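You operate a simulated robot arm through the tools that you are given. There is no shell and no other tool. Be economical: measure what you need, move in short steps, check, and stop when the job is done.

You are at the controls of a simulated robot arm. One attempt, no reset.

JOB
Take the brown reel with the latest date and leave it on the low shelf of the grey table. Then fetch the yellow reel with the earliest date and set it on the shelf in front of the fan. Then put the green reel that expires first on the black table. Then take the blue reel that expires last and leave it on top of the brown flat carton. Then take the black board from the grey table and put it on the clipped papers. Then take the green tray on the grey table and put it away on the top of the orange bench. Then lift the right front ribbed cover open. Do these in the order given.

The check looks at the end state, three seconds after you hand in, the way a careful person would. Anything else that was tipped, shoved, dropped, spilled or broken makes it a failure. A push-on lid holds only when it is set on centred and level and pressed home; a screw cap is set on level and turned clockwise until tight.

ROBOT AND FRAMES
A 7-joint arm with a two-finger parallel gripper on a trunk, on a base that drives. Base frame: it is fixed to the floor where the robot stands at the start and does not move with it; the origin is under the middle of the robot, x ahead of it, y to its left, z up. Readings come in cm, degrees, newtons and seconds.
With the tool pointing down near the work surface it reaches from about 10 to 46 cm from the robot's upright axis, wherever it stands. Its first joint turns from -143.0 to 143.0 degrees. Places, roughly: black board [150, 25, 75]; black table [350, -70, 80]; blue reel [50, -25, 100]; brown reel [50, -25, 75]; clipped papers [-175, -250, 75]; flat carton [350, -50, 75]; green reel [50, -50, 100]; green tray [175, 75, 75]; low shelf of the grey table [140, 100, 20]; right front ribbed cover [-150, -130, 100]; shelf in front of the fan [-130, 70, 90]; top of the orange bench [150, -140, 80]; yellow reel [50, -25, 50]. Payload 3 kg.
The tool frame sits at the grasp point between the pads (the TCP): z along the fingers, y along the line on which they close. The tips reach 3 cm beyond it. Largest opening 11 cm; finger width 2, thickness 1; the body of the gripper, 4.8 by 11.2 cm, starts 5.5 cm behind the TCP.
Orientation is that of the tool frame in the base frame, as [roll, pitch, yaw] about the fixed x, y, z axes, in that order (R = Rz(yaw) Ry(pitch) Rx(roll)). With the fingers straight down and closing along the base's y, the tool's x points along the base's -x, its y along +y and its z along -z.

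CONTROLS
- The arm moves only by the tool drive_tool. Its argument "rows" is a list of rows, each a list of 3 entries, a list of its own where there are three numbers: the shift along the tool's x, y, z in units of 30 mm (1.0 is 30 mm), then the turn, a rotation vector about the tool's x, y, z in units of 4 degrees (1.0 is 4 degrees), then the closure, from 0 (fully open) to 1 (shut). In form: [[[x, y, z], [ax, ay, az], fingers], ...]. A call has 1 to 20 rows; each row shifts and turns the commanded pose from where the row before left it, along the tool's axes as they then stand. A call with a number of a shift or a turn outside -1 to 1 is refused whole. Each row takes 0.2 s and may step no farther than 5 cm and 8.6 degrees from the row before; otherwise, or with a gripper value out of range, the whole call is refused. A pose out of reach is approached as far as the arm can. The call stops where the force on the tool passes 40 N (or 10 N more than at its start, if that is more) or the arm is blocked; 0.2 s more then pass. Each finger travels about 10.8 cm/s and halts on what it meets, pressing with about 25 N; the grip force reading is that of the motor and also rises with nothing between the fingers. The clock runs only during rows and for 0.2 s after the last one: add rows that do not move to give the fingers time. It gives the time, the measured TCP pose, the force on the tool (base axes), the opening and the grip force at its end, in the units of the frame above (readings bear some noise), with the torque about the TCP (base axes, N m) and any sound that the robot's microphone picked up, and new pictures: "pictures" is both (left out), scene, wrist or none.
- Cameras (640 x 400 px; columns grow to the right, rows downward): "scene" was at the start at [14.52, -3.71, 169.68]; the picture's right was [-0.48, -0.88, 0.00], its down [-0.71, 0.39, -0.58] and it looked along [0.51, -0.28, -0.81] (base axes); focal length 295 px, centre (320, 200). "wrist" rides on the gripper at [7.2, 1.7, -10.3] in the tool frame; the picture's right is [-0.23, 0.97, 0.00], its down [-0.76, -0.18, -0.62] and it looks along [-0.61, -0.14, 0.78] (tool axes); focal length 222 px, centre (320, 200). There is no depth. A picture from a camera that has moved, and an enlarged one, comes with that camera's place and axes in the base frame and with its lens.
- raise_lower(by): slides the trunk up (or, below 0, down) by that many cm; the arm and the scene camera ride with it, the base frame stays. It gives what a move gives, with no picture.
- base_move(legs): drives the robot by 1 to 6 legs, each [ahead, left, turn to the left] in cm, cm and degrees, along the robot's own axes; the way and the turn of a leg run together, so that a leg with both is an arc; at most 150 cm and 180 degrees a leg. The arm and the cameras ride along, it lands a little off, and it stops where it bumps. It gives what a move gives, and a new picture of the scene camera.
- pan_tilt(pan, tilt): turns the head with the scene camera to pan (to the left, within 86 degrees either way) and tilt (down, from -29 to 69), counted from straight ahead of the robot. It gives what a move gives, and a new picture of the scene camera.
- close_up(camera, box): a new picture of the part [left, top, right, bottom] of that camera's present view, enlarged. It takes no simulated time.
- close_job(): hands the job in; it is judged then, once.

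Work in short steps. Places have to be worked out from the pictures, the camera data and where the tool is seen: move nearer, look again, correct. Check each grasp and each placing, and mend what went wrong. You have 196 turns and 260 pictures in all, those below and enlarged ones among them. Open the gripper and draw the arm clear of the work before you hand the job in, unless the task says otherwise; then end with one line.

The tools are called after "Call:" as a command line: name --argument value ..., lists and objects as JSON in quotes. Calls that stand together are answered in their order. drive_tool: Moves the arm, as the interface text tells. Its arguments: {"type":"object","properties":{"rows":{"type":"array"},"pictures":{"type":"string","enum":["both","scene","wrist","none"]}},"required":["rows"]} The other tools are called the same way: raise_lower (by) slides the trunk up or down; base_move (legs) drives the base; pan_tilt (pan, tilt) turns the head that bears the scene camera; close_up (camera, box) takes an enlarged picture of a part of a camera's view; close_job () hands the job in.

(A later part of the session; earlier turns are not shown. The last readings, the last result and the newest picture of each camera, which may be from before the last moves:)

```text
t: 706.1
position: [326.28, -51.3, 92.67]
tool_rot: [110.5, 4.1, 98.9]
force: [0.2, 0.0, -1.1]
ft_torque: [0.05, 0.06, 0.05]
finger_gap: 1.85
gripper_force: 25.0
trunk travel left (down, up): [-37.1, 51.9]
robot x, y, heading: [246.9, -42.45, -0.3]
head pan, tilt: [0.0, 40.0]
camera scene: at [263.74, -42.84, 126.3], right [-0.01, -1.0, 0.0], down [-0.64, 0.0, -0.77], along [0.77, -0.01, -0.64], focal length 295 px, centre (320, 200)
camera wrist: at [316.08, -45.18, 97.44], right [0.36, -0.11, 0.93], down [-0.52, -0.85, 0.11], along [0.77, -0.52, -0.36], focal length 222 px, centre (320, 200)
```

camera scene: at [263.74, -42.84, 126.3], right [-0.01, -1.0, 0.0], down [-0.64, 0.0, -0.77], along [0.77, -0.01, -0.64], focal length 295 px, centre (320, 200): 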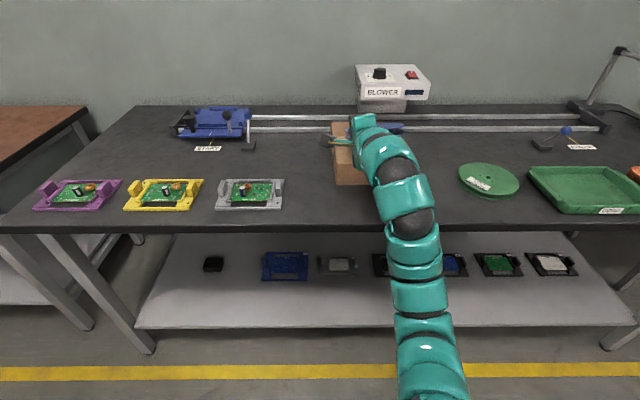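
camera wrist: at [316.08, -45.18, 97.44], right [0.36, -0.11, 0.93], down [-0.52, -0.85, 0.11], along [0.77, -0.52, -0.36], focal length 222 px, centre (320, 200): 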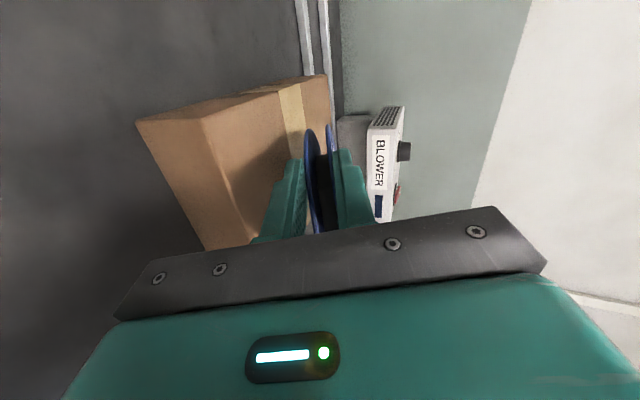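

Carton edge is nearer ≈327.5; back 1.3 cm and lower to contact.

Call:
base_move --legs '[[-1.4, 0, 0]]'

Call:
drive_tool --rows '[[[0, -0.22, 0.085], [0, 0, 0], 1], [[0, -0.22, 0.085], [0, 0, 0], 1], [[0, -0.22, 0.085], [0, 0, 0], 1], [[0, -0.22, 0.085], [0, 0, 0], 1], [[0, 0, 0], [0, 0, 0], 1]]' --pictures "wrist"

```text
t: 706.9
position: [324.88, -51.34, 92.82]
tool_rot: [110.6, 4.1, 98.9]
force: [-0.6, 0.8, -0.9]
ft_torque: [0.04, 0.05, -0.02]
finger_gap: 1.87
gripper_force: 25.0
trunk travel left (down, up): [-37.1, 51.9]
robot x, y, heading: [245.45, -42.5, -0.5]
head pan, tilt: [0.0, 40.0]
camera scene: at [262.31, -42.83, 126.3], right [-0.01, -1.0, 0.0], down [-0.64, 0.0, -0.77], along [0.77, -0.01, -0.64], focal length 295 px, centre (320, 200)
```

scene: 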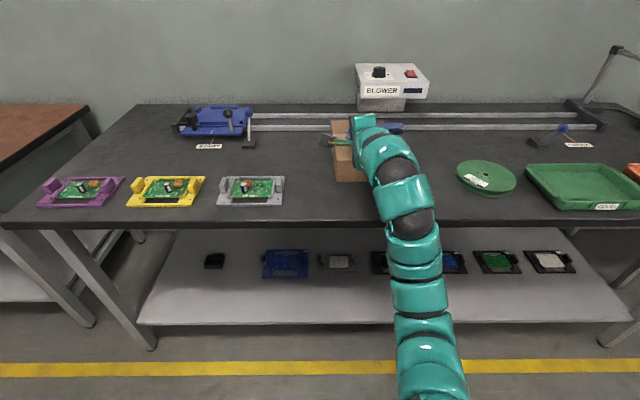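

```text
t: 708.1
position: [324.99, -51.4, 90.04]
tool_rot: [110.5, 4.1, 99.0]
force: [-0.5, 0.5, -0.9]
ft_torque: [0.09, 0.01, 0.01]
finger_gap: 1.86
gripper_force: 25.3
trunk travel left (down, up): [-37.1, 51.9]
robot x, y, heading: [245.63, -42.6, -0.5]
head pan, tilt: [0.0, 40.0]
camera wrist: at [314.72, -45.33, 94.66], right [0.36, -0.11, 0.93], down [-0.52, -0.85, 0.11], along [0.77, -0.52, -0.36], focal length 222 px, centre (320, 200)
```

wrist: 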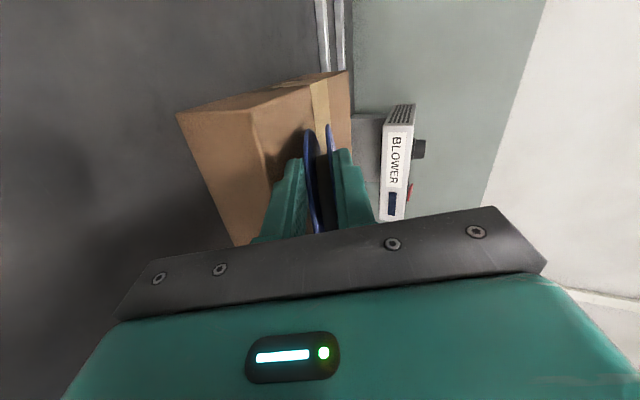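

Call:
drive_tool --rows '[[[0, -0.2, 0.075], [0, 0, 0], 1], [[0, -0.2, 0.075], [0, 0, 0], 1], [[0, 0, 0], [0, 0, 0], 1]]' --pictures "none"

```text
t: 708.9
position: [324.74, -51.5, 88.96]
tool_rot: [110.3, 4.1, 98.8]
force: [-4.2, 0.3, 10.1]
ft_torque: [-0.07, -1.09, -0.06]
finger_gap: 2.04
gripper_force: 25.2
trunk travel left (down, up): [-37.1, 51.9]
robot x, y, heading: [245.82, -42.29, -0.6]
head pan, tilt: [0.0, 40.0]
```

Contact on the carton. Open progressively while lowering so it settles flat.

Call:
drive_tool --rows '[[[0, -0.1, 0.04], [0, 0, 0], 0.78], [[0, -0.15, 0.05], [0, 0, 0], 0.7], [[0, -0.2, 0.075], [0, 0, 0], 0.62], [[0, -0.2, 0.075], [0, 0, 0], 0.54], [[0, 0, 0], [0, 0, 0], 0.5], [[0, 0, 0], [0, 0, 0], 0.5]]' --pictures "wrist"

```text
t: 709.8
position: [324.72, -51.57, 88.46]
tool_rot: [108.6, 4.1, 98.6]
force: [5.9, 1.5, 30.8]
ft_torque: [0.26, -0.86, 0.0]
finger_gap: 3.47
gripper_force: 0.0
trunk travel left (down, up): [-37.1, 51.9]
robot x, y, heading: [245.64, -42.56, -0.6]
head pan, tilt: [0.0, 40.0]
stopped in row 4: the force on the tool passed its limit at 49 N (the readings are from after the stop); the commanded pose is now the measured one
camera wrist: at [314.39, -45.46, 92.92], right [0.33, -0.11, 0.94], down [-0.52, -0.85, 0.09], along [0.78, -0.52, -0.34], focal length 222 px, centre (320, 200)
```

wrist: 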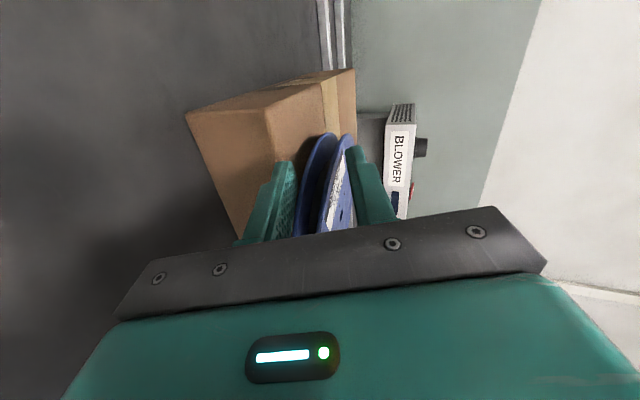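

The lower finger met the carton. Regrip, lift slightly, move 8 cm further in, and release there with margin instead.

Call:
drive_tool --rows '[[[0, 0.25, -0.09], [0, 0, 0], 0.7], [[0, 0, 0], [0, 0, 0], 0.8], [[0, 0, 0], [0, 0, 0], 0.9], [[0, 0, 0], [0, 0, 0], 1], [[0, 0.3, -0.11], [0, 0, 0], 1], [[0, 0.5, -0.18], [0, 0, 0], 1], [[0, 0, 0], [0, 0, 0], 1]]' --pictures "none"

Call:
base_move --legs '[[8.5, 0, 0.5]]'

Call:
drive_tool --rows '[[[0, -0.3, 0.11], [0, 0, 0], 1], [[0, -0.25, 0.09], [0, 0, 0], 1], [[0, 0, 0], [0, 0, 0], 1]]' --pictures "wrist"

```text
t: 711.4
position: [324.74, -51.3, 91.09]
tool_rot: [109.5, 4.1, 98.7]
force: [-0.6, -0.2, -1.2]
ft_torque: [0.04, 0.06, -0.03]
finger_gap: 1.82
gripper_force: 24.4
trunk travel left (down, up): [-37.1, 51.9]
robot x, y, heading: [245.55, -42.23, -0.5]
head pan, tilt: [0.0, 40.0]
```

```text
t: 712.4
position: [333.5, -50.65, 91.04]
tool_rot: [109.4, 4.1, 99.3]
force: [-0.5, 0.3, -1.1]
ft_torque: [0.07, 0.07, -0.05]
finger_gap: 1.83
gripper_force: 24.8
trunk travel left (down, up): [-37.1, 51.9]
robot x, y, heading: [253.88, -42.61, -0.1]
head pan, tilt: [0.0, 40.0]
camera scene: at [270.88, -42.71, 126.29], right [0.0, -1.0, 0.0], down [-0.64, 0.0, -0.77], along [0.77, 0.0, -0.64], focal length 295 px, centre (320, 200)
```

scene: 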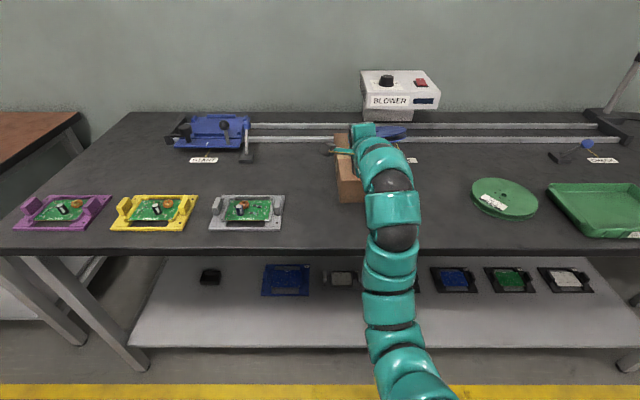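

```text
t: 713.2
position: [333.33, -50.65, 89.39]
tool_rot: [109.5, 4.0, 99.2]
force: [-2.2, -0.8, 3.7]
ft_torque: [-0.09, -0.44, -0.15]
finger_gap: 1.84
gripper_force: 24.6
trunk travel left (down, up): [-37.1, 51.9]
robot x, y, heading: [253.91, -42.71, 0.2]
head pan, tilt: [0.0, 40.0]
camera wrist: at [323.01, -44.79, 93.95], right [0.35, -0.11, 0.93], down [-0.52, -0.85, 0.09], along [0.78, -0.51, -0.35], focal length 222 px, centre (320, 200)
```

wrist: 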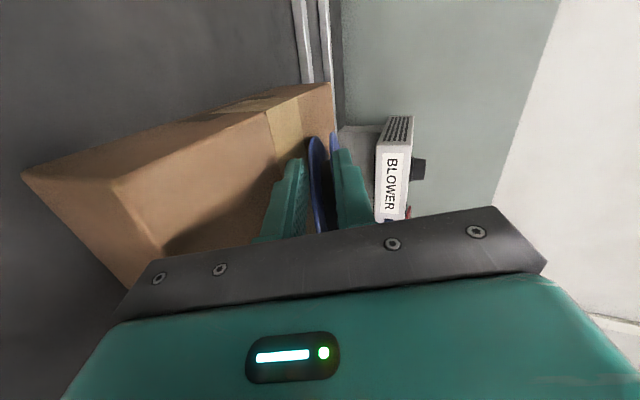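

Call:
drive_tool --rows '[[[0, 0.05, -0.02], [0, 0, 0], 0.75], [[0, 0.1, -0.04], [0, 0, 0], 0.66], [[0, 0.12, -0.04], [0, 0, 0], 0.56], [[0, 0.12, -0.04], [0, 0, 0], 0.46], [[0, 0, 0], [0, 0, 0], 0.42], [[0, 0, 0], [0, 0, 0], 0.42], [[0, -0.17, -0.5], [0, 0, 0], 0.42], [[0, -0.17, -0.5], [0, 0, 0], 0.42]]' --pictures "wrist"

```text
t: 715.0
position: [330.32, -51.24, 90.55]
tool_rot: [109.5, 4.1, 99.3]
force: [0.6, -0.6, -0.6]
ft_torque: [-0.01, 0.0, -0.03]
finger_gap: 6.42
gripper_force: 0.0
trunk travel left (down, up): [-37.1, 51.9]
robot x, y, heading: [254.62, -42.32, -0.0]
head pan, tilt: [0.0, 40.0]
camera wrist: at [319.95, -45.14, 95.12], right [0.35, -0.11, 0.93], down [-0.52, -0.85, 0.1], along [0.78, -0.51, -0.35], focal length 222 px, centre (320, 200)
```

wrist: 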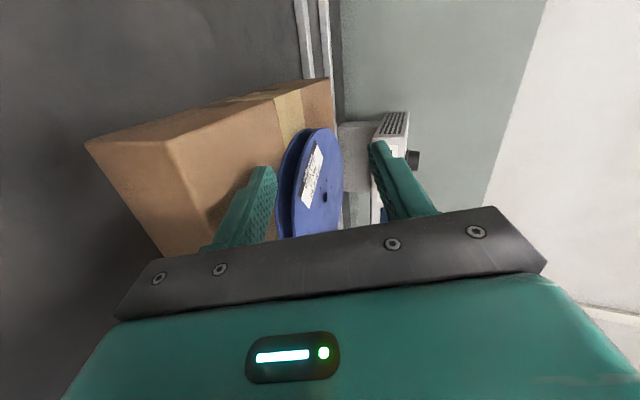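

Call:
drive_tool --rows '[[[0, -0.17, -0.5], [0, 0, 0], 0.42], [[0, -0.17, -0.5], [0, 0, 0], 0.42], [[0, -0.17, -0.5], [0, 0, 0], 0.42]]' --pictures "wrist"

```text
t: 715.8
position: [325.63, -52.02, 90.78]
tool_rot: [109.5, 4.1, 99.2]
force: [0.2, 0.6, 0.2]
ft_torque: [0.0, 0.02, -0.01]
finger_gap: 6.36
gripper_force: 0.0
trunk travel left (down, up): [-37.1, 51.9]
robot x, y, heading: [254.49, -42.46, 0.1]
head pan, tilt: [0.0, 40.0]
camera wrist: at [315.23, -46.03, 95.36], right [0.35, -0.11, 0.93], down [-0.52, -0.85, 0.09], along [0.78, -0.51, -0.35], focal length 222 px, centre (320, 200)
```

wrist: 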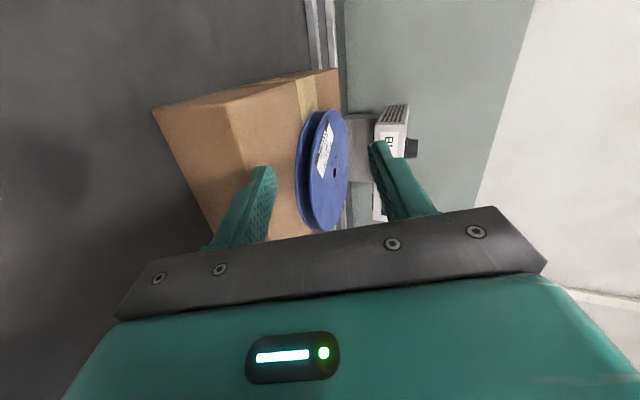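

Blue reel lies flat on the carton. Raise, back off and go to face the grey table's near end for the black board.

Call:
raise_lower --by 20

Call:
base_move --legs '[[-8, 0, 0], [0, 63, 0], [0, 0, 90], [0, 0, 90]]'

Call:
close_up --camera "scene" --box '[60, 60, 460, 310]'

```text
t: 718.0
position: [325.65, -52.11, 110.83]
tool_rot: [109.6, 4.1, 99.3]
force: [1.0, -0.4, 0.7]
ft_torque: [-0.01, 0.0, 0.0]
finger_gap: 6.36
gripper_force: 0.0
trunk travel left (down, up): [-57.1, 31.9]
robot x, y, heading: [254.35, -42.57, -0.0]
head pan, tilt: [0.0, 40.0]
```

```text
t: 729.9
position: [174.47, 25.97, 110.76]
tool_rot: [109.5, 4.1, -78.5]
force: [-0.3, -0.7, -0.5]
ft_torque: [0.02, -0.02, 0.04]
finger_gap: 6.4
gripper_force: 0.0
trunk travel left (down, up): [-57.1, 31.9]
robot x, y, heading: [245.85, 19.12, -177.5]
head pan, tilt: [0.0, 40.0]
camera scene: at [229.66, 18.43, 146.3], right [-0.04, 1.0, 0.0], down [0.64, 0.03, -0.77], along [-0.77, -0.03, -0.64], focal length 295 px, centre (320, 200)
```

scene: 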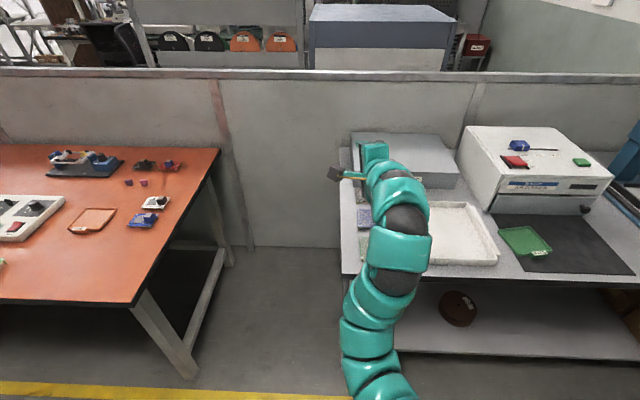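

```text
1.60 times, centred on (260, 185) of scene
camera zoom: at [229.66, 18.43, 146.3], right [-0.04, 1.0, 0.0], down [0.64, 0.03, -0.77], along [-0.77, -0.03, -0.64], focal length 472 px, centre (416, 224)
```

zoom: 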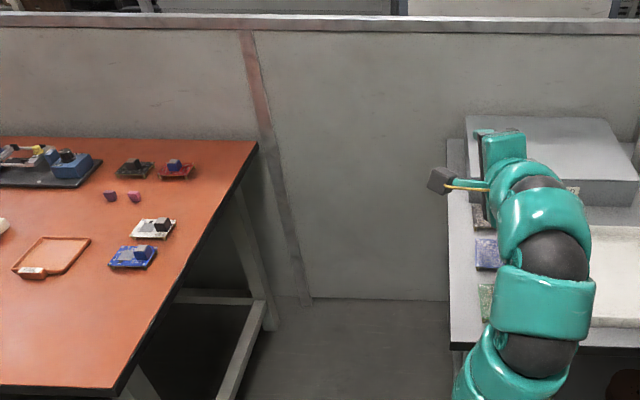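

Call:
close_up --camera "wrist" --box '[0, 0, 640, 400]'

```text
1.00 times, centred on (320, 200) of wrist (not enlarged: the box is as wide or as high as the picture)
camera zoom: at [184.84, 20.42, 115.34], right [-0.35, 0.09, 0.93], down [0.48, 0.87, 0.1], along [-0.8, 0.48, -0.35], focal length 222 px, centre (320, 200)
```

zoom: 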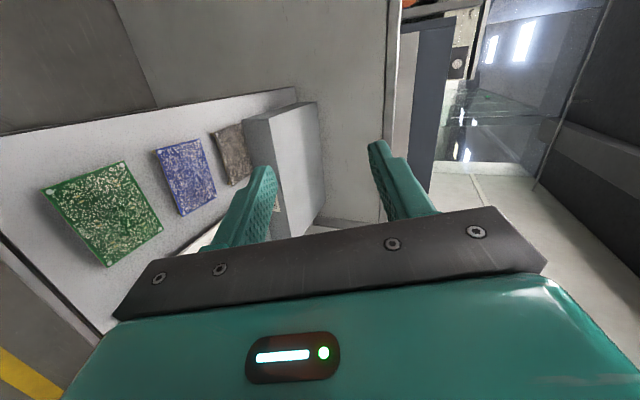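

The black board lies at about (144,35), roughly 9 (x) by 13 (y) cm; the grip must close along x. I'll pitch the tool straight down while lowering it a bit.

Call:
drive_tool --rows '[[[0, -0.41, 0.18], [0.98, 0, 0], 0.1], [[0, -0.4, 0.21], [0.98, 0, 0], 0], [[0, -0.38, 0.24], [0.98, 0, 0], 0], [[0, -0.36, 0.26], [0.98, 0, 0], 0], [[0, -0.34, 0.29], [0.98, 0, 0], 0], [[0, -0.32, 0.31], [0.98, 0, 0], 0], [[0, -0.3, 0.33], [0.98, 0, 0], 0], [[0, -0.28, 0.35], [0.98, 0, 0], 0], [[0, -0.26, 0.37], [0.98, 0, 0], 0], [[0, -0.23, 0.39], [0.98, 0, 0], 0], [[0, -0.2, 0.4], [0.98, 0, 0], 0], [[0, -0.18, 0.41], [0.98, 0, 0], 0], [[0, -0.15, 0.43], [0.98, 0, 0], 0], [[0, -0.12, 0.43], [0.98, 0, 0], 0], [[0, -0.09, 0.44], [0.98, 0, 0], 0], [[0, -0.05, 0.45], [0.98, 0, 0], 0], [[0, -0.02, 0.45], [0.98, 0, 0], 0], [[0, 0, 0.45], [0.9, 0, 0], 0]]' --pictures "both"

```text
t: 733.7
position: [171.66, 27.26, 86.27]
tool_rot: [179.9, 4.1, -78.7]
force: [-0.5, 0.0, -0.3]
ft_torque: [0.01, 0.02, 0.0]
finger_gap: 11.0
gripper_force: 0.0
out of reach, approached as far as the arm can: row 14
trunk travel left (down, up): [-57.1, 31.9]
robot x, y, heading: [246.21, 19.25, -177.8]
head pan, tilt: [0.0, 40.0]
camera scene: at [229.62, 18.46, 146.29], right [-0.04, 1.0, 0.0], down [0.64, 0.03, -0.77], along [-0.77, -0.03, -0.64], focal length 295 px, centre (320, 200)
camera wrist: at [171.6, 19.19, 95.96], right [-1.0, 0.03, 0.02], down [0.03, 0.74, 0.68], along [0.01, 0.68, -0.74], focal length 222 px, centre (320, 200)
```

scene: 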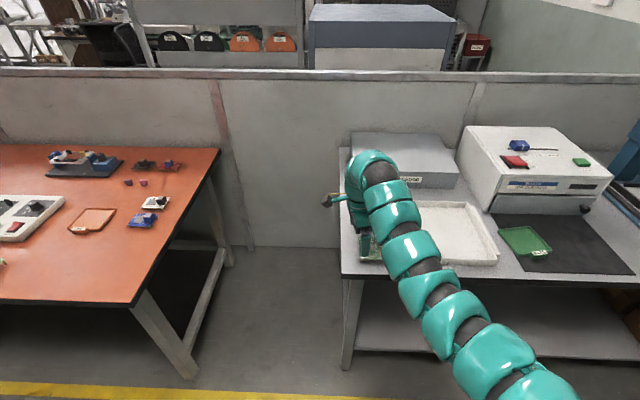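
wrist: 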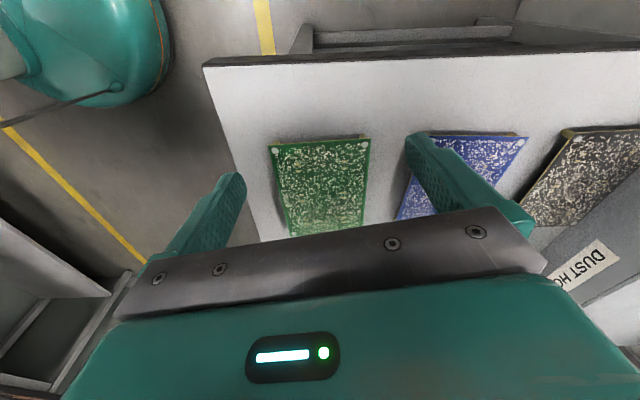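

Tool is vertical; its yaw (11°) nearly matches the black board's slant. Board centre ≈(143.2,34.2). Drive closer and trim the tilt.

Call:
base_move --legs '[[24, -7.8, 0]]'

Call:
drive_tool --rows '[[[0, 0, 0], [0, 1, 0], 0], [[0, 0.75, 0], [0, 0, 0], 0], [[0, 0.5, 0], [0, 0, 0], 0], [[0, 0, 0], [0, 0, 0], 0]]' --pictures "wrist"

```text
t: 735.5
position: [147.57, 33.84, 86.24]
tool_rot: [179.7, 4.0, -78.4]
force: [-0.9, 0.0, -0.3]
ft_torque: [0.01, -0.02, -0.01]
finger_gap: 11.01
gripper_force: 0.0
trunk travel left (down, up): [-57.1, 31.9]
robot x, y, heading: [221.96, 26.03, -177.5]
head pan, tilt: [0.0, 40.0]
camera scene: at [205.48, 25.09, 146.29], right [-0.04, 1.0, 0.0], down [0.64, 0.03, -0.77], along [-0.76, -0.03, -0.64], focal length 295 px, centre (320, 200)
```

scene: 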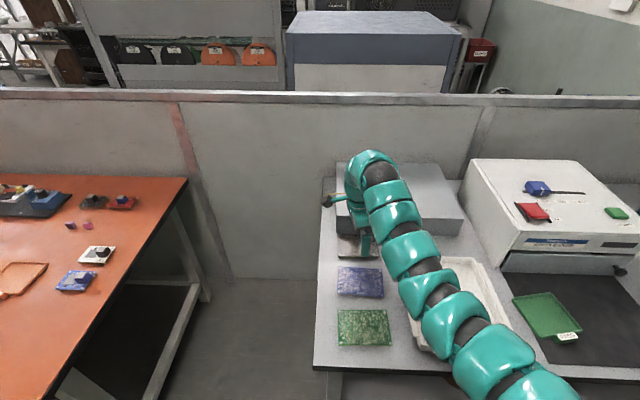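

```text
t: 736.5
position: [144.16, 33.07, 86.29]
tool_rot: [179.9, 0.0, -78.4]
force: [19.3, 3.2, -2.5]
ft_torque: [0.04, -0.45, -0.14]
finger_gap: 10.01
gripper_force: 0.1
trunk travel left (down, up): [-57.1, 31.9]
robot x, y, heading: [222.23, 26.08, -177.8]
head pan, tilt: [0.0, 40.0]
camera wrist: at [143.96, 25.61, 96.58], right [-1.0, 0.03, 0.0], down [0.02, 0.78, 0.62], along [0.01, 0.62, -0.78], focal length 222 px, centre (320, 200)
```

wrist: 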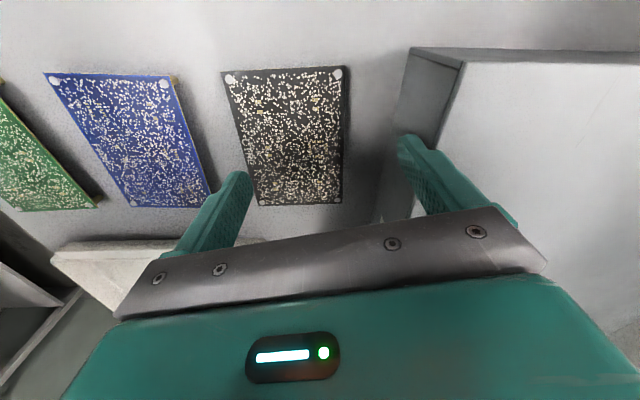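

The back finger touched the dust-hood box; back off. The board is actually aligned with the axes: x 142–151, y 28–41.5 (centre 146.6, 34.9). Re-centre and square the yaw.

Call:
drive_tool --rows '[[[-0.2, -0.5, 0], [0, 0, 0], 0], [[-0.23, -0.4, 0], [0, 0, 0.97], 0], [[0, 0, 0], [0, 0, 0.97], 0], [[0, 0, 0], [0, 0, 0.97], 0], [[0, 0, 0], [0, 0, 0], 0]]' --pictures "wrist"

```text
t: 737.7
position: [146.38, 34.79, 86.33]
tool_rot: [179.7, 0.0, -90.1]
force: [-0.1, 0.0, 0.2]
ft_torque: [0.0, -0.02, -0.05]
finger_gap: 10.99
gripper_force: 0.0
trunk travel left (down, up): [-57.1, 31.9]
robot x, y, heading: [222.13, 25.87, -177.6]
head pan, tilt: [0.0, 40.0]
camera wrist: at [144.63, 27.56, 96.59], right [-0.97, 0.23, 0.0], down [0.18, 0.76, 0.62], along [0.14, 0.61, -0.78], focal length 222 px, centre (320, 200)
```

wrist: 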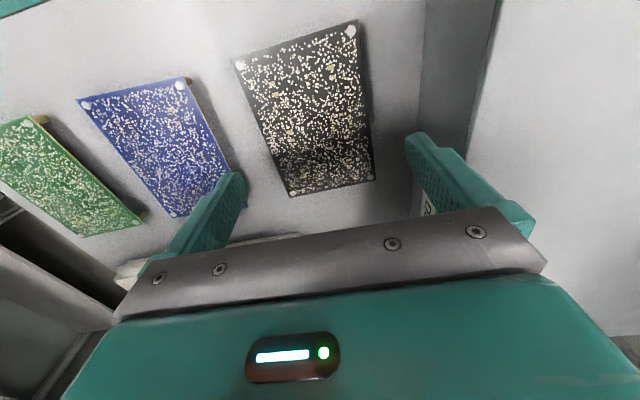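

Board is centred between the fingers. Descend 6 cm.

Call:
drive_tool --rows '[[[0, 0, 0.8], [0, 0, 0], 0], [[0, 0, 0.8], [0, 0, 0], 0], [[0, 0, 0.4], [0, 0, 0], 0], [[0, 0, 0], [0, 0, 0], 0]]' --pictures "wrist"

```text
t: 738.6
position: [146.47, 34.82, 81.12]
tool_rot: [179.0, 0.0, -90.1]
force: [13.2, 1.0, 25.8]
ft_torque: [0.03, -1.96, 0.09]
finger_gap: 11.01
gripper_force: 0.1
trunk travel left (down, up): [-57.1, 31.9]
robot x, y, heading: [221.93, 25.98, -177.4]
head pan, tilt: [0.0, 40.0]
stopped in row 4: the force on the tool passed its limit at 47 N (the readings are from after the stop); the commanded pose is now the measured one
camera wrist: at [144.84, 27.61, 91.47], right [-0.97, 0.23, 0.02], down [0.19, 0.76, 0.62], along [0.13, 0.61, -0.78], focal length 222 px, centre (320, 200)
```

wrist: 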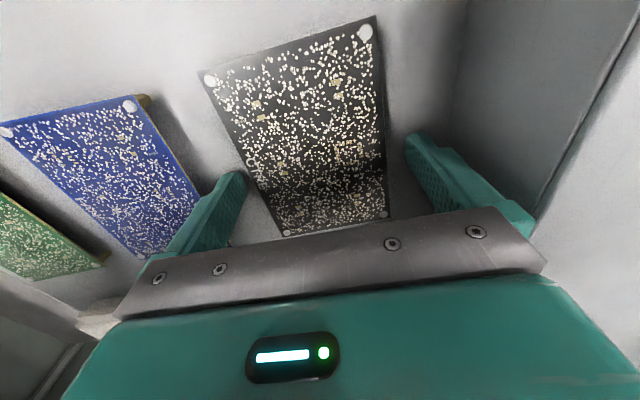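

The fingertip reached the table (z≈78). Raise 4 mm and close on the board's edges.

Call:
drive_tool --rows '[[[0, 0, -0.13], [0, 0, 0], 0], [[0, 0, 0], [0, 0, 0], 0.08], [[0, 0, 0], [0, 0, 0], 0.15], [[0, 0, 0], [0, 0, 0], 0.22], [[0, 0, 0], [0, 0, 0], 0.3], [[0, 0, 0], [0, 0, 0], 0.35]]' --pictures "wrist"

```text
t: 740.0
position: [146.15, 34.89, 81.14]
tool_rot: [179.3, 0.0, -90.0]
force: [0.3, -0.8, 0.4]
ft_torque: [-0.02, 0.09, 0.05]
finger_gap: 8.42
gripper_force: 25.2
trunk travel left (down, up): [-57.1, 31.9]
robot x, y, heading: [221.99, 25.95, -177.8]
head pan, tilt: [0.0, 40.0]
camera wrist: at [144.5, 27.64, 91.42], right [-0.97, 0.23, 0.01], down [0.19, 0.76, 0.62], along [0.13, 0.61, -0.78], focal length 222 px, centre (320, 200)
```

wrist: 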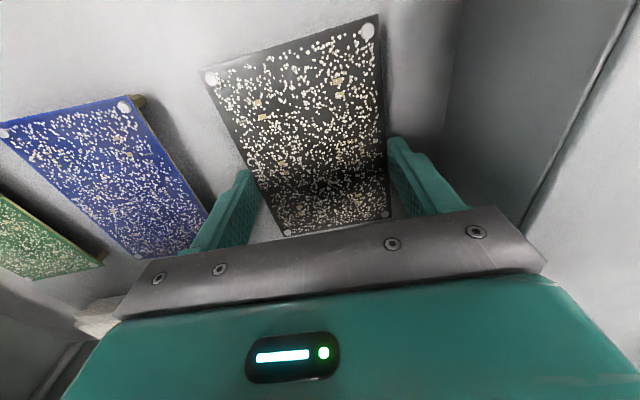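

Gripped at 8.42 cm. Lift with the trunk.

Call:
raise_lower --by 14

Call:
drive_tool --rows '[[[0, 0, 0], [0, 0, 0], 0.4]]' --pictures "wrist"

```text
t: 741.7
position: [146.12, 34.86, 95.1]
tool_rot: [179.3, 0.0, -90.0]
force: [-0.5, 0.2, -1.0]
ft_torque: [0.01, -0.03, 0.0]
finger_gap: 8.41
gripper_force: 25.0
trunk travel left (down, up): [-71.1, 17.9]
robot x, y, heading: [222.1, 25.89, -177.6]
head pan, tilt: [0.0, 40.0]
```

```text
t: 742.1
position: [146.18, 34.98, 95.03]
tool_rot: [179.3, 0.0, -89.9]
force: [0.3, -0.9, -0.5]
ft_torque: [0.04, 0.02, 0.03]
finger_gap: 8.42
gripper_force: 26.2
trunk travel left (down, up): [-71.1, 17.9]
robot x, y, heading: [221.73, 25.96, -177.8]
head pan, tilt: [0.0, 40.0]
camera wrist: at [144.5, 27.64, 105.4], right [-0.97, 0.23, 0.01], down [0.19, 0.76, 0.62], along [0.13, 0.61, -0.78], focal length 222 px, centre (320, 200)
```

wrist: 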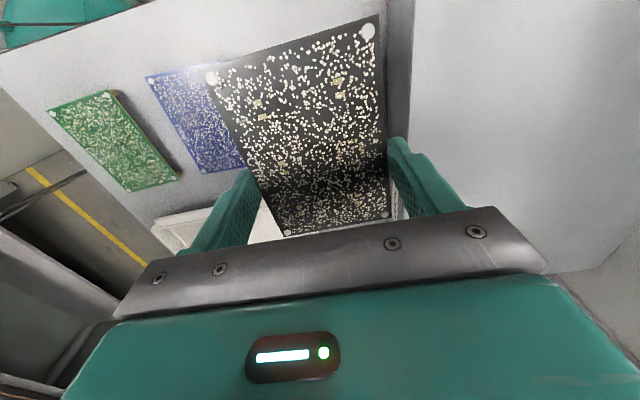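

The board is held. Travel back: out of the far aisle first.

Call:
base_move --legs '[[-34, 0, 0], [0, 0, -92.3], [-110, 0, 0], [-140, 0, 0], [-140, 0, 0], [-140, 0, 0]]'

```text
t: 773.3
position: [276.83, -428.39, 95.0]
tool_rot: [179.2, 0.0, 179.1]
force: [0.5, 0.2, 0.2]
ft_torque: [0.0, -0.01, 0.01]
finger_gap: 8.37
gripper_force: 25.0
trunk travel left (down, up): [-71.1, 17.9]
robot x, y, heading: [266.26, -503.94, 91.4]
head pan, tilt: [0.0, 40.0]
camera scene: at [266.35, -487.73, 160.3], right [1.0, 0.03, 0.0], down [0.02, -0.64, -0.77], along [-0.02, 0.77, -0.64], focal length 295 px, centre (320, 200)
```

scene: 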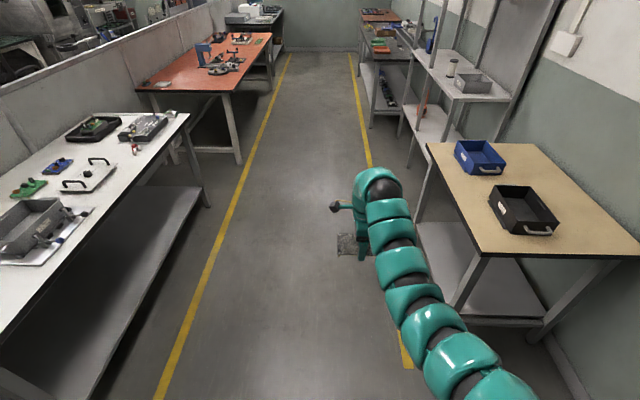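

Call:
base_move --legs '[[-24, 0, 0], [0, 0, -91.4], [-150, 0, 0], [-150, 0, 0], [-105, 0, 0], [0, 0, 90]]'

Call:
pan_tilt --pan 5 --tilt 20

```text
t: 801.7
position: [-127.29, -465.01, 95.19]
tool_rot: [179.3, 0.0, -179.8]
force: [0.4, -0.5, -0.7]
ft_torque: [-0.01, -0.04, 0.03]
finger_gap: 8.38
gripper_force: 24.7
trunk travel left (down, up): [-71.1, 17.9]
robot x, y, heading: [-135.68, -541.25, 92.5]
head pan, tilt: [0.0, 40.0]
camera scene: at [-136.58, -524.68, 160.3], right [1.0, 0.05, 0.0], down [0.03, -0.64, -0.77], along [-0.04, 0.77, -0.64], focal length 295 px, centre (320, 200)
```

scene: 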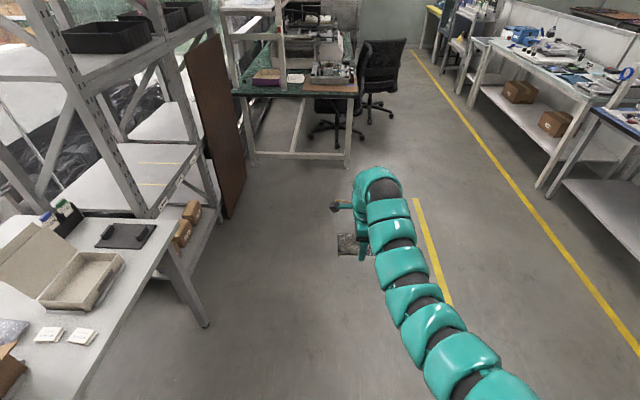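

```text
t: 802.6
position: [-127.33, -465.15, 95.02]
tool_rot: [179.4, 0.0, -179.8]
force: [0.4, 0.6, -0.9]
ft_torque: [-0.01, -0.02, 0.0]
finger_gap: 8.39
gripper_force: 24.6
trunk travel left (down, up): [-71.1, 17.9]
robot x, y, heading: [-136.22, -540.61, 92.7]
head pan, tilt: [5.0, 20.0]
camera scene: at [-137.41, -523.95, 163.43], right [0.99, 0.13, 0.0], down [0.05, -0.34, -0.94], along [-0.12, 0.93, -0.34], focal length 295 px, centre (320, 200)
```

scene: 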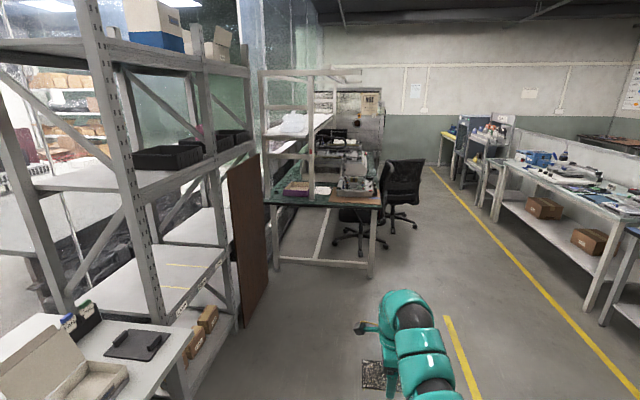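

Call:
close_up --camera "scene" --box '[250, 140, 430, 280]'

```text
2.86 times, centred on (340, 210) of scene
camera zoom: at [-137.41, -523.95, 163.43], right [0.99, 0.13, 0.0], down [0.05, -0.34, -0.94], along [-0.12, 0.93, -0.34], focal length 842 px, centre (263, 171)
```

zoom: 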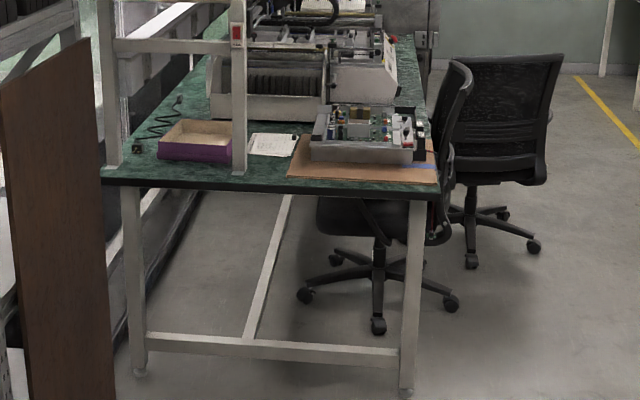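

Clipped papers at about (-168,-258), near the end of the green bench. I'll approach from the bench end, heading ~96°.

Call:
base_move --legs '[[0, 0, 3.3], [100, 0, 0], [88, 7, 0]]'

Call:
pan_tilt --pan 10 --tilt 45

```text
t: 812.3
position: [-158.8, -282.39, 95.02]
tool_rot: [179.3, 0.0, -176.4]
force: [-0.4, -0.6, -1.1]
ft_torque: [-0.03, -0.02, 0.0]
finger_gap: 8.41
gripper_force: 25.1
trunk travel left (down, up): [-71.1, 17.9]
robot x, y, heading: [-162.87, -358.6, 96.0]
head pan, tilt: [5.0, 20.0]
camera scene: at [-165.34, -341.76, 163.43], right [0.98, 0.19, 0.0], down [0.07, -0.34, -0.94], along [-0.18, 0.92, -0.34], focal length 295 px, centre (320, 200)
```

scene: 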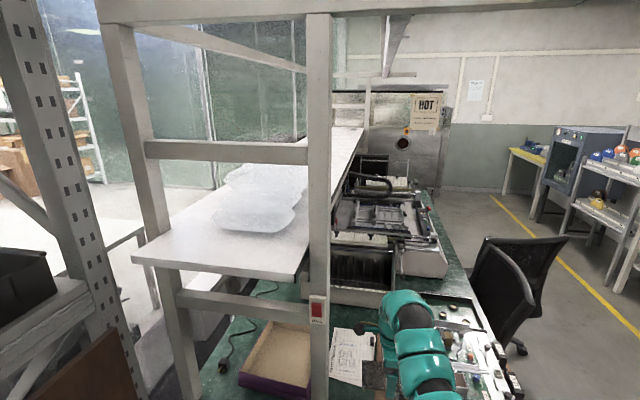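

```text
t: 813.2
position: [-158.67, -282.47, 95.15]
tool_rot: [179.3, 0.0, -176.4]
force: [0.3, -0.2, -1.3]
ft_torque: [0.0, -0.03, 0.0]
finger_gap: 8.37
gripper_force: 24.9
trunk travel left (down, up): [-71.1, 17.9]
robot x, y, heading: [-162.79, -358.82, 96.2]
head pan, tilt: [10.0, 45.0]
camera scene: at [-165.79, -343.12, 159.58], right [0.96, 0.28, 0.0], down [0.2, -0.68, -0.71], along [-0.2, 0.68, -0.71], focal length 295 px, centre (320, 200)
```

scene: 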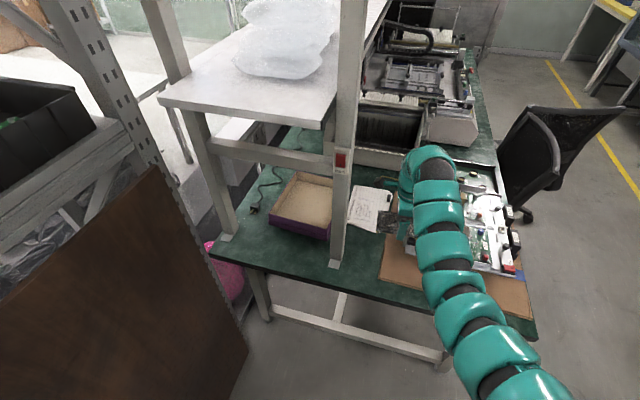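

Papers' centre ≈(-169.5,-261). Move forward 20 and left 6 cm.

Call:
base_move --legs '[[12, 0, 0], [8, 6, 0]]'

Call:
drive_tool --rows '[[[0, 0, 0], [0, 0, 0], 0.4]]' --pictures "wrist"

```text
t: 815.1
position: [-166.75, -263.22, 94.95]
tool_rot: [179.4, 0.2, -176.5]
force: [-0.9, -0.1, -0.5]
ft_torque: [-0.04, -0.02, -0.02]
finger_gap: 8.39
gripper_force: 24.7
trunk travel left (down, up): [-71.1, 17.9]
robot x, y, heading: [-171.08, -339.64, 96.0]
head pan, tilt: [10.0, 45.0]
camera scene: at [-173.96, -323.84, 159.55], right [0.96, 0.28, 0.0], down [0.2, -0.68, -0.71], along [-0.19, 0.68, -0.71], focal length 295 px, centre (320, 200)
```

scene: 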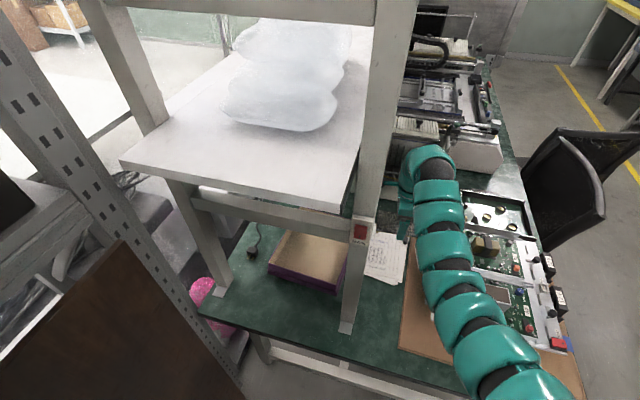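

```text
t: 815.5
position: [-166.66, -263.17, 95.05]
tool_rot: [179.3, 0.0, -176.4]
force: [-0.6, -0.3, -1.2]
ft_torque: [0.03, 0.0, -0.02]
finger_gap: 8.37
gripper_force: 24.8
trunk travel left (down, up): [-71.1, 17.9]
robot x, y, heading: [-171.23, -339.61, 96.2]
head pan, tilt: [10.0, 45.0]
camera wrist: at [-174.07, -262.16, 105.4], right [0.17, 0.99, 0.01], down [0.77, -0.14, 0.62], along [0.61, -0.09, -0.78], focal length 222 px, centre (320, 200)
```

wrist: 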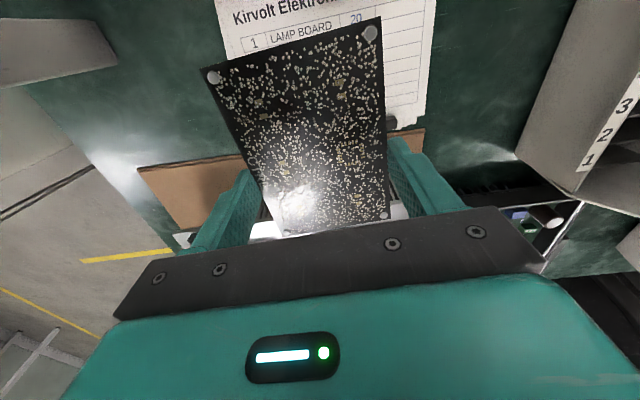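

Paper spans about x -185..-160.5, y -271..-249.6. Shift 3 cm left and 1.5 forward, then lower 11.5 cm.

Call:
drive_tool --rows '[[[0.5, 0.25, 0], [0, 0, 0], 0.4], [[0.5, 0.25, 0], [0, 0, 0], 0.4], [[0, 0, 0], [0, 0, 0], 0.4]]' --pictures "none"

Call:
raise_lower --by -11.5

Call:
drive_tool --rows '[[[0, 0, 0.25], [0, 0, 0], 0.4], [[0, 0, 0.25], [0, 0, 0], 0.4], [[0, 0, 0], [0, 0, 0], 0.4]]' --pictures "wrist"

```text
t: 816.3
position: [-169.85, -262.05, 95.15]
tool_rot: [179.2, 0.0, -176.5]
force: [-0.4, -0.7, -0.5]
ft_torque: [0.01, -0.01, 0.0]
finger_gap: 8.42
gripper_force: 25.1
trunk travel left (down, up): [-71.1, 17.9]
robot x, y, heading: [-170.98, -339.56, 96.2]
head pan, tilt: [10.0, 45.0]
```

```text
t: 817.8
position: [-169.74, -262.04, 83.66]
tool_rot: [179.3, 0.0, -176.5]
force: [0.1, -0.3, -0.4]
ft_torque: [0.02, -0.03, 0.03]
finger_gap: 8.41
gripper_force: 25.1
trunk travel left (down, up): [-59.6, 29.4]
robot x, y, heading: [-171.08, -339.63, 96.1]
head pan, tilt: [10.0, 45.0]
```

```text
t: 818.6
position: [-169.79, -261.9, 82.05]
tool_rot: [179.3, 0.0, -176.5]
force: [-0.2, -0.1, -0.7]
ft_torque: [-0.01, -0.03, -0.01]
finger_gap: 8.39
gripper_force: 24.7
trunk travel left (down, up): [-59.6, 29.4]
robot x, y, heading: [-170.79, -339.3, 96.0]
head pan, tilt: [10.0, 45.0]
camera wrist: at [-177.13, -260.85, 92.41], right [0.17, 0.99, 0.01], down [0.77, -0.14, 0.62], along [0.61, -0.09, -0.78], focal length 222 px, centre (320, 200)
```

wrist: 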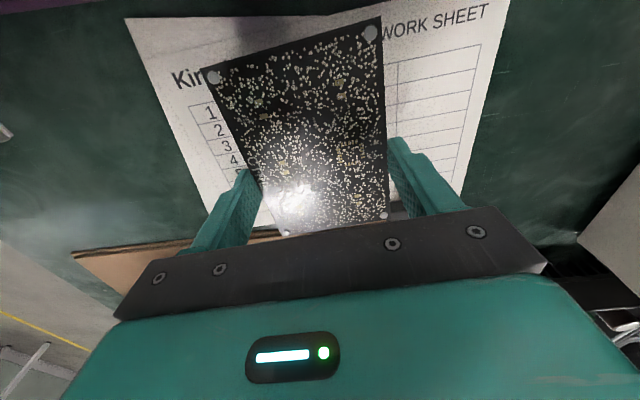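

Centred over the sheet. Lower to contact.

Call:
drive_tool --rows '[[[0, 0, 0.25], [0, 0, 0], 0.4], [[0, 0, 0.2], [0, 0, 0], 0.4], [[0, 0, 0.2], [0, 0, 0], 0.4], [[0, 0, 0], [0, 0, 0], 0.4]]' --pictures "none"

```text
t: 819.6
position: [-169.85, -262.02, 80.1]
tool_rot: [179.4, 0.0, -176.4]
force: [-0.2, -1.0, 0.5]
ft_torque: [0.01, 0.02, 0.02]
finger_gap: 8.41
gripper_force: 25.0
trunk travel left (down, up): [-59.6, 29.4]
robot x, y, heading: [-170.88, -339.6, 96.0]
head pan, tilt: [10.0, 45.0]
```

Call:
drive_tool --rows '[[[0, 0, 0.15], [0, 0, 0], 0.4], [[0, 0, 0.12], [0, 0, 0], 0.4], [[0, 0, 0.12], [0, 0, 0], 0.4], [[0, 0, 0], [0, 0, 0], 0.4]]' --pictures "none"

```text
t: 820.6
position: [-169.81, -262.04, 79.52]
tool_rot: [178.7, 0.0, -176.5]
force: [-2.6, 6.1, 36.6]
ft_torque: [-1.06, 0.14, -0.05]
finger_gap: 8.41
gripper_force: 25.2
trunk travel left (down, up): [-59.6, 29.4]
robot x, y, heading: [-170.78, -339.71, 96.0]
head pan, tilt: [10.0, 45.0]
```

Board is down. Ease up 3 mm and open, then rise.

Call:
drive_tool --rows '[[[0, 0, -0.1], [0, 0, 0], 0.35], [[0, 0, 0], [0, 0, 0], 0.2], [[0, 0, 0], [0, 0, 0], 0.1], [[0, 0, 0], [0, 0, 0], 0.05], [[0, 0, -0.5], [0, 0, 0], 0.05], [[0, 0, -1], [0, 0, 0], 0.05], [[0, 0, -1], [0, 0, 0], 0.05], [[0, 0, -1], [0, 0, 0], 0.05]]' --pictures "wrist"

```text
t: 822.4
position: [-169.64, -262.31, 89.67]
tool_rot: [179.3, 0.0, -176.4]
force: [0.2, 0.9, 0.3]
ft_torque: [0.0, 0.0, 0.04]
finger_gap: 10.45
gripper_force: 0.1
trunk travel left (down, up): [-59.6, 29.4]
robot x, y, heading: [-170.92, -339.55, 95.9]
head pan, tilt: [10.0, 45.0]
camera wrist: at [-177.1, -261.19, 100.07], right [0.17, 0.99, 0.01], down [0.77, -0.14, 0.62], along [0.61, -0.09, -0.78], focal length 222 px, centre (320, 200)
```

wrist: 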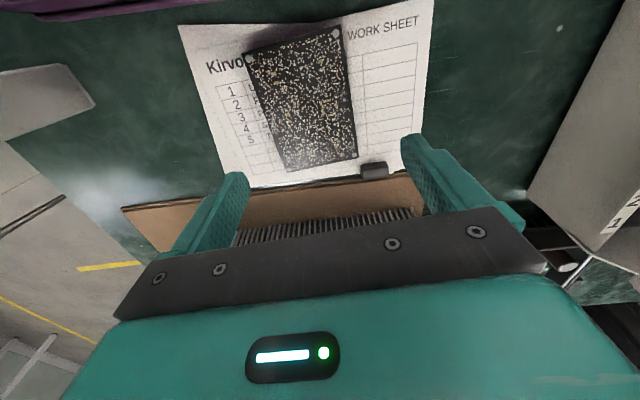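

The black board rests on the sheet. Now back out and travel to the far side for the green tray.

Call:
raise_lower --by 7

Call:
base_move --legs '[[-8, -6, 0], [-100, -3, 0], [-86, -4, 0], [0, 0, -96], [148, 0, 0], [148, 0, 0]]'

```text
t: 823.5
position: [-169.6, -262.11, 96.72]
tool_rot: [179.3, 0.0, -176.4]
force: [0.0, 0.6, 0.3]
ft_torque: [0.0, -0.01, 0.01]
finger_gap: 10.45
gripper_force: 0.0
trunk travel left (down, up): [-66.6, 22.4]
robot x, y, heading: [-170.67, -339.65, 96.1]
head pan, tilt: [10.0, 45.0]
```

```text
t: 851.5
position: [234.08, -546.39, 96.75]
tool_rot: [179.3, 0.1, 87.1]
force: [-0.4, -0.6, -0.8]
ft_torque: [0.01, 0.0, -0.01]
finger_gap: 10.44
gripper_force: 0.1
trunk travel left (down, up): [-66.6, 22.4]
robot x, y, heading: [156.95, -536.35, -0.9]
head pan, tilt: [10.0, 45.0]
camera scene: at [173.43, -535.38, 155.07], right [0.16, -0.99, 0.0], down [-0.7, -0.12, -0.71], along [0.7, 0.12, -0.71], focal length 295 px, centre (320, 200)
```

scene: 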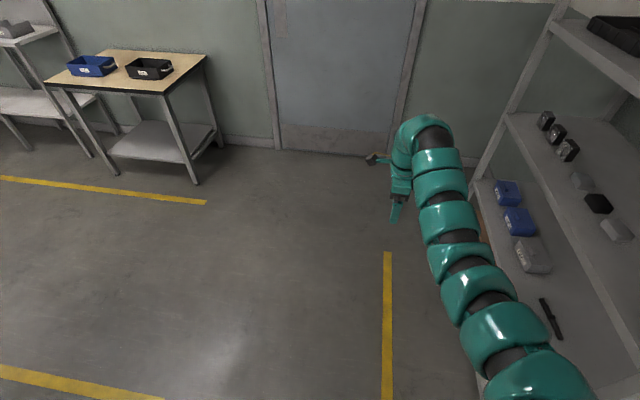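

Call:
base_move --legs '[[102, 4, 0], [0, 0, 90.8], [150, 0, 0], [150, 0, 0], [150, 0, 0], [150, 0, 0]]'

```text
t: 888.8
position: [261.01, 146.36, 96.69]
tool_rot: [179.3, 0.0, 177.5]
force: [0.8, -0.8, -1.9]
ft_torque: [-0.03, 0.01, 0.0]
finger_gap: 10.45
gripper_force: 0.1
trunk travel left (down, up): [-66.6, 22.4]
robot x, y, heading: [251.93, 69.73, 89.9]
head pan, tilt: [10.0, 45.0]
camera scene: at [250.55, 85.36, 155.07], right [0.98, 0.17, 0.0], down [0.12, -0.7, -0.71], along [-0.12, 0.7, -0.71], focal length 295 px, centre (320, 200)
```

scene: 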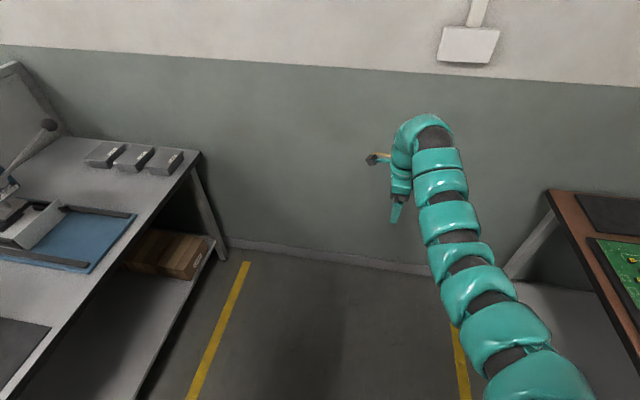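

Call:
base_move --legs '[[0, 0, 90]]'

Call:
close_up --camera "wrist" --box '[0, 0, 640, 400]'

```text
t: 893.1
position: [174.65, 75.06, 96.6]
tool_rot: [179.4, 0.0, -89.7]
force: [-0.6, 0.4, -0.1]
ft_torque: [0.02, 0.0, -0.01]
finger_gap: 10.44
gripper_force: 0.1
trunk travel left (down, up): [-66.6, 22.4]
robot x, y, heading: [252.13, 69.91, -177.0]
head pan, tilt: [10.0, 45.0]
camera scene: at [236.01, 67.13, 155.07], right [-0.22, 0.98, 0.0], down [0.69, 0.16, -0.71], along [-0.69, -0.16, -0.71], focal length 295 px, centre (320, 200)
```

scene: 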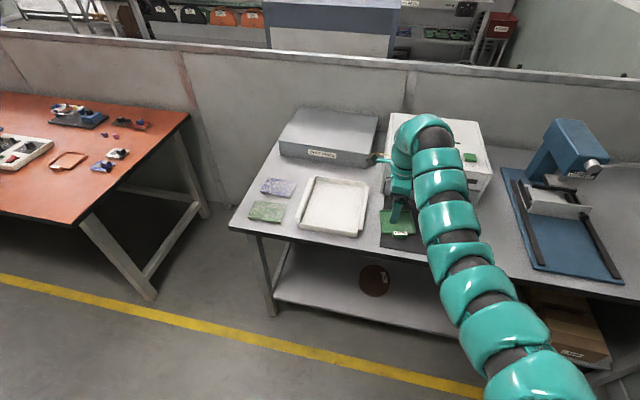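

```text
1.00 times, centred on (320, 200) of wrist (not enlarged: the box is as wide or as high as the picture)
camera zoom: at [173.14, 67.82, 107.06], right [-0.97, 0.22, 0.01], down [0.18, 0.76, 0.62], along [0.13, 0.61, -0.78], focal length 222 px, centre (320, 200)
```

zoom: 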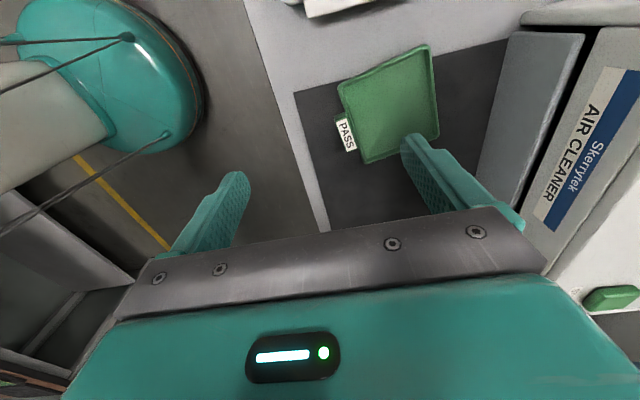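

Tray centre ≈(166.2,78.4), width ≈9.7 cm across, yawed ~9.5°. Move over it and match the yaw.

Call:
base_move --legs '[[8.3, -3.7, 0]]'

Call:
drive_tool --rows '[[[0, 0, 0.5], [0, 0, -0.8], 0], [[0, 0, 0.5], [0, 0, -0.8], 0], [[0, 0, 0.5], [0, 0, -0.75], 0], [[0, 0, 0.5], [0, 0, 0], 0], [[0, 0, 0], [0, 0, 0], 0]]' --pictures "wrist"

```text
t: 894.2
position: [166.18, 78.4, 96.66]
tool_rot: [179.5, 0.0, -89.7]
force: [-0.3, 0.0, -0.6]
ft_torque: [-0.01, -0.01, -0.01]
finger_gap: 10.44
gripper_force: 0.0
trunk travel left (down, up): [-66.6, 22.4]
robot x, y, heading: [243.28, 72.84, -177.3]
head pan, tilt: [10.0, 45.0]
camera scene: at [227.46, 70.51, 155.05], right [-0.22, 0.98, 0.0], down [0.69, 0.16, -0.71], along [-0.69, -0.16, -0.71], focal length 295 px, centre (320, 200)
```

scene: 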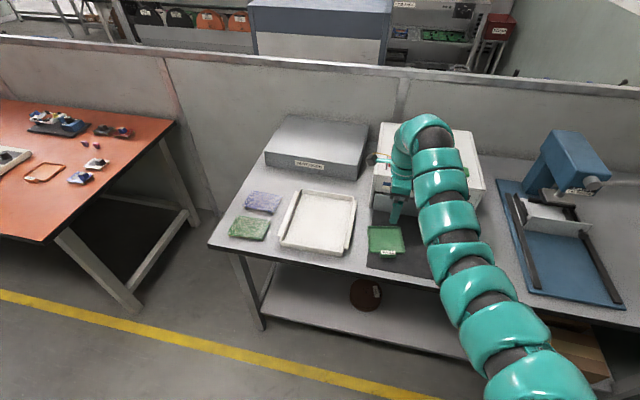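

```text
t: 895.4
position: [166.3, 78.33, 90.79]
tool_rot: [179.2, 0.1, -80.3]
force: [-0.2, 0.3, 0.1]
ft_torque: [0.0, 0.04, 0.0]
finger_gap: 11.0
gripper_force: 0.1
trunk travel left (down, up): [-66.6, 22.4]
robot x, y, heading: [243.52, 72.96, -176.9]
head pan, tilt: [10.0, 45.0]
camera wrist: at [165.92, 70.88, 101.09], right [-1.0, 0.06, 0.01], down [0.05, 0.78, 0.62], along [0.03, 0.62, -0.78], focal length 222 px, centre (320, 200)
```

wrist: 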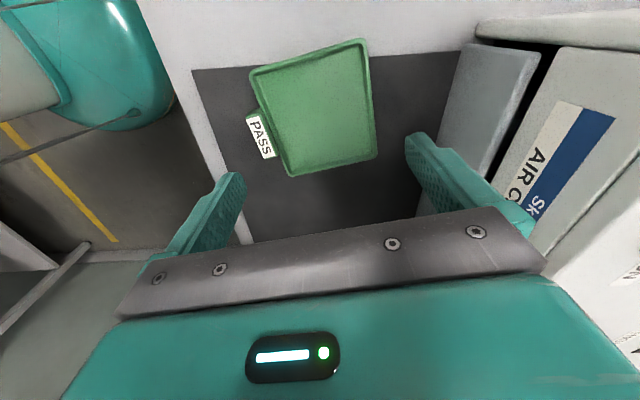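

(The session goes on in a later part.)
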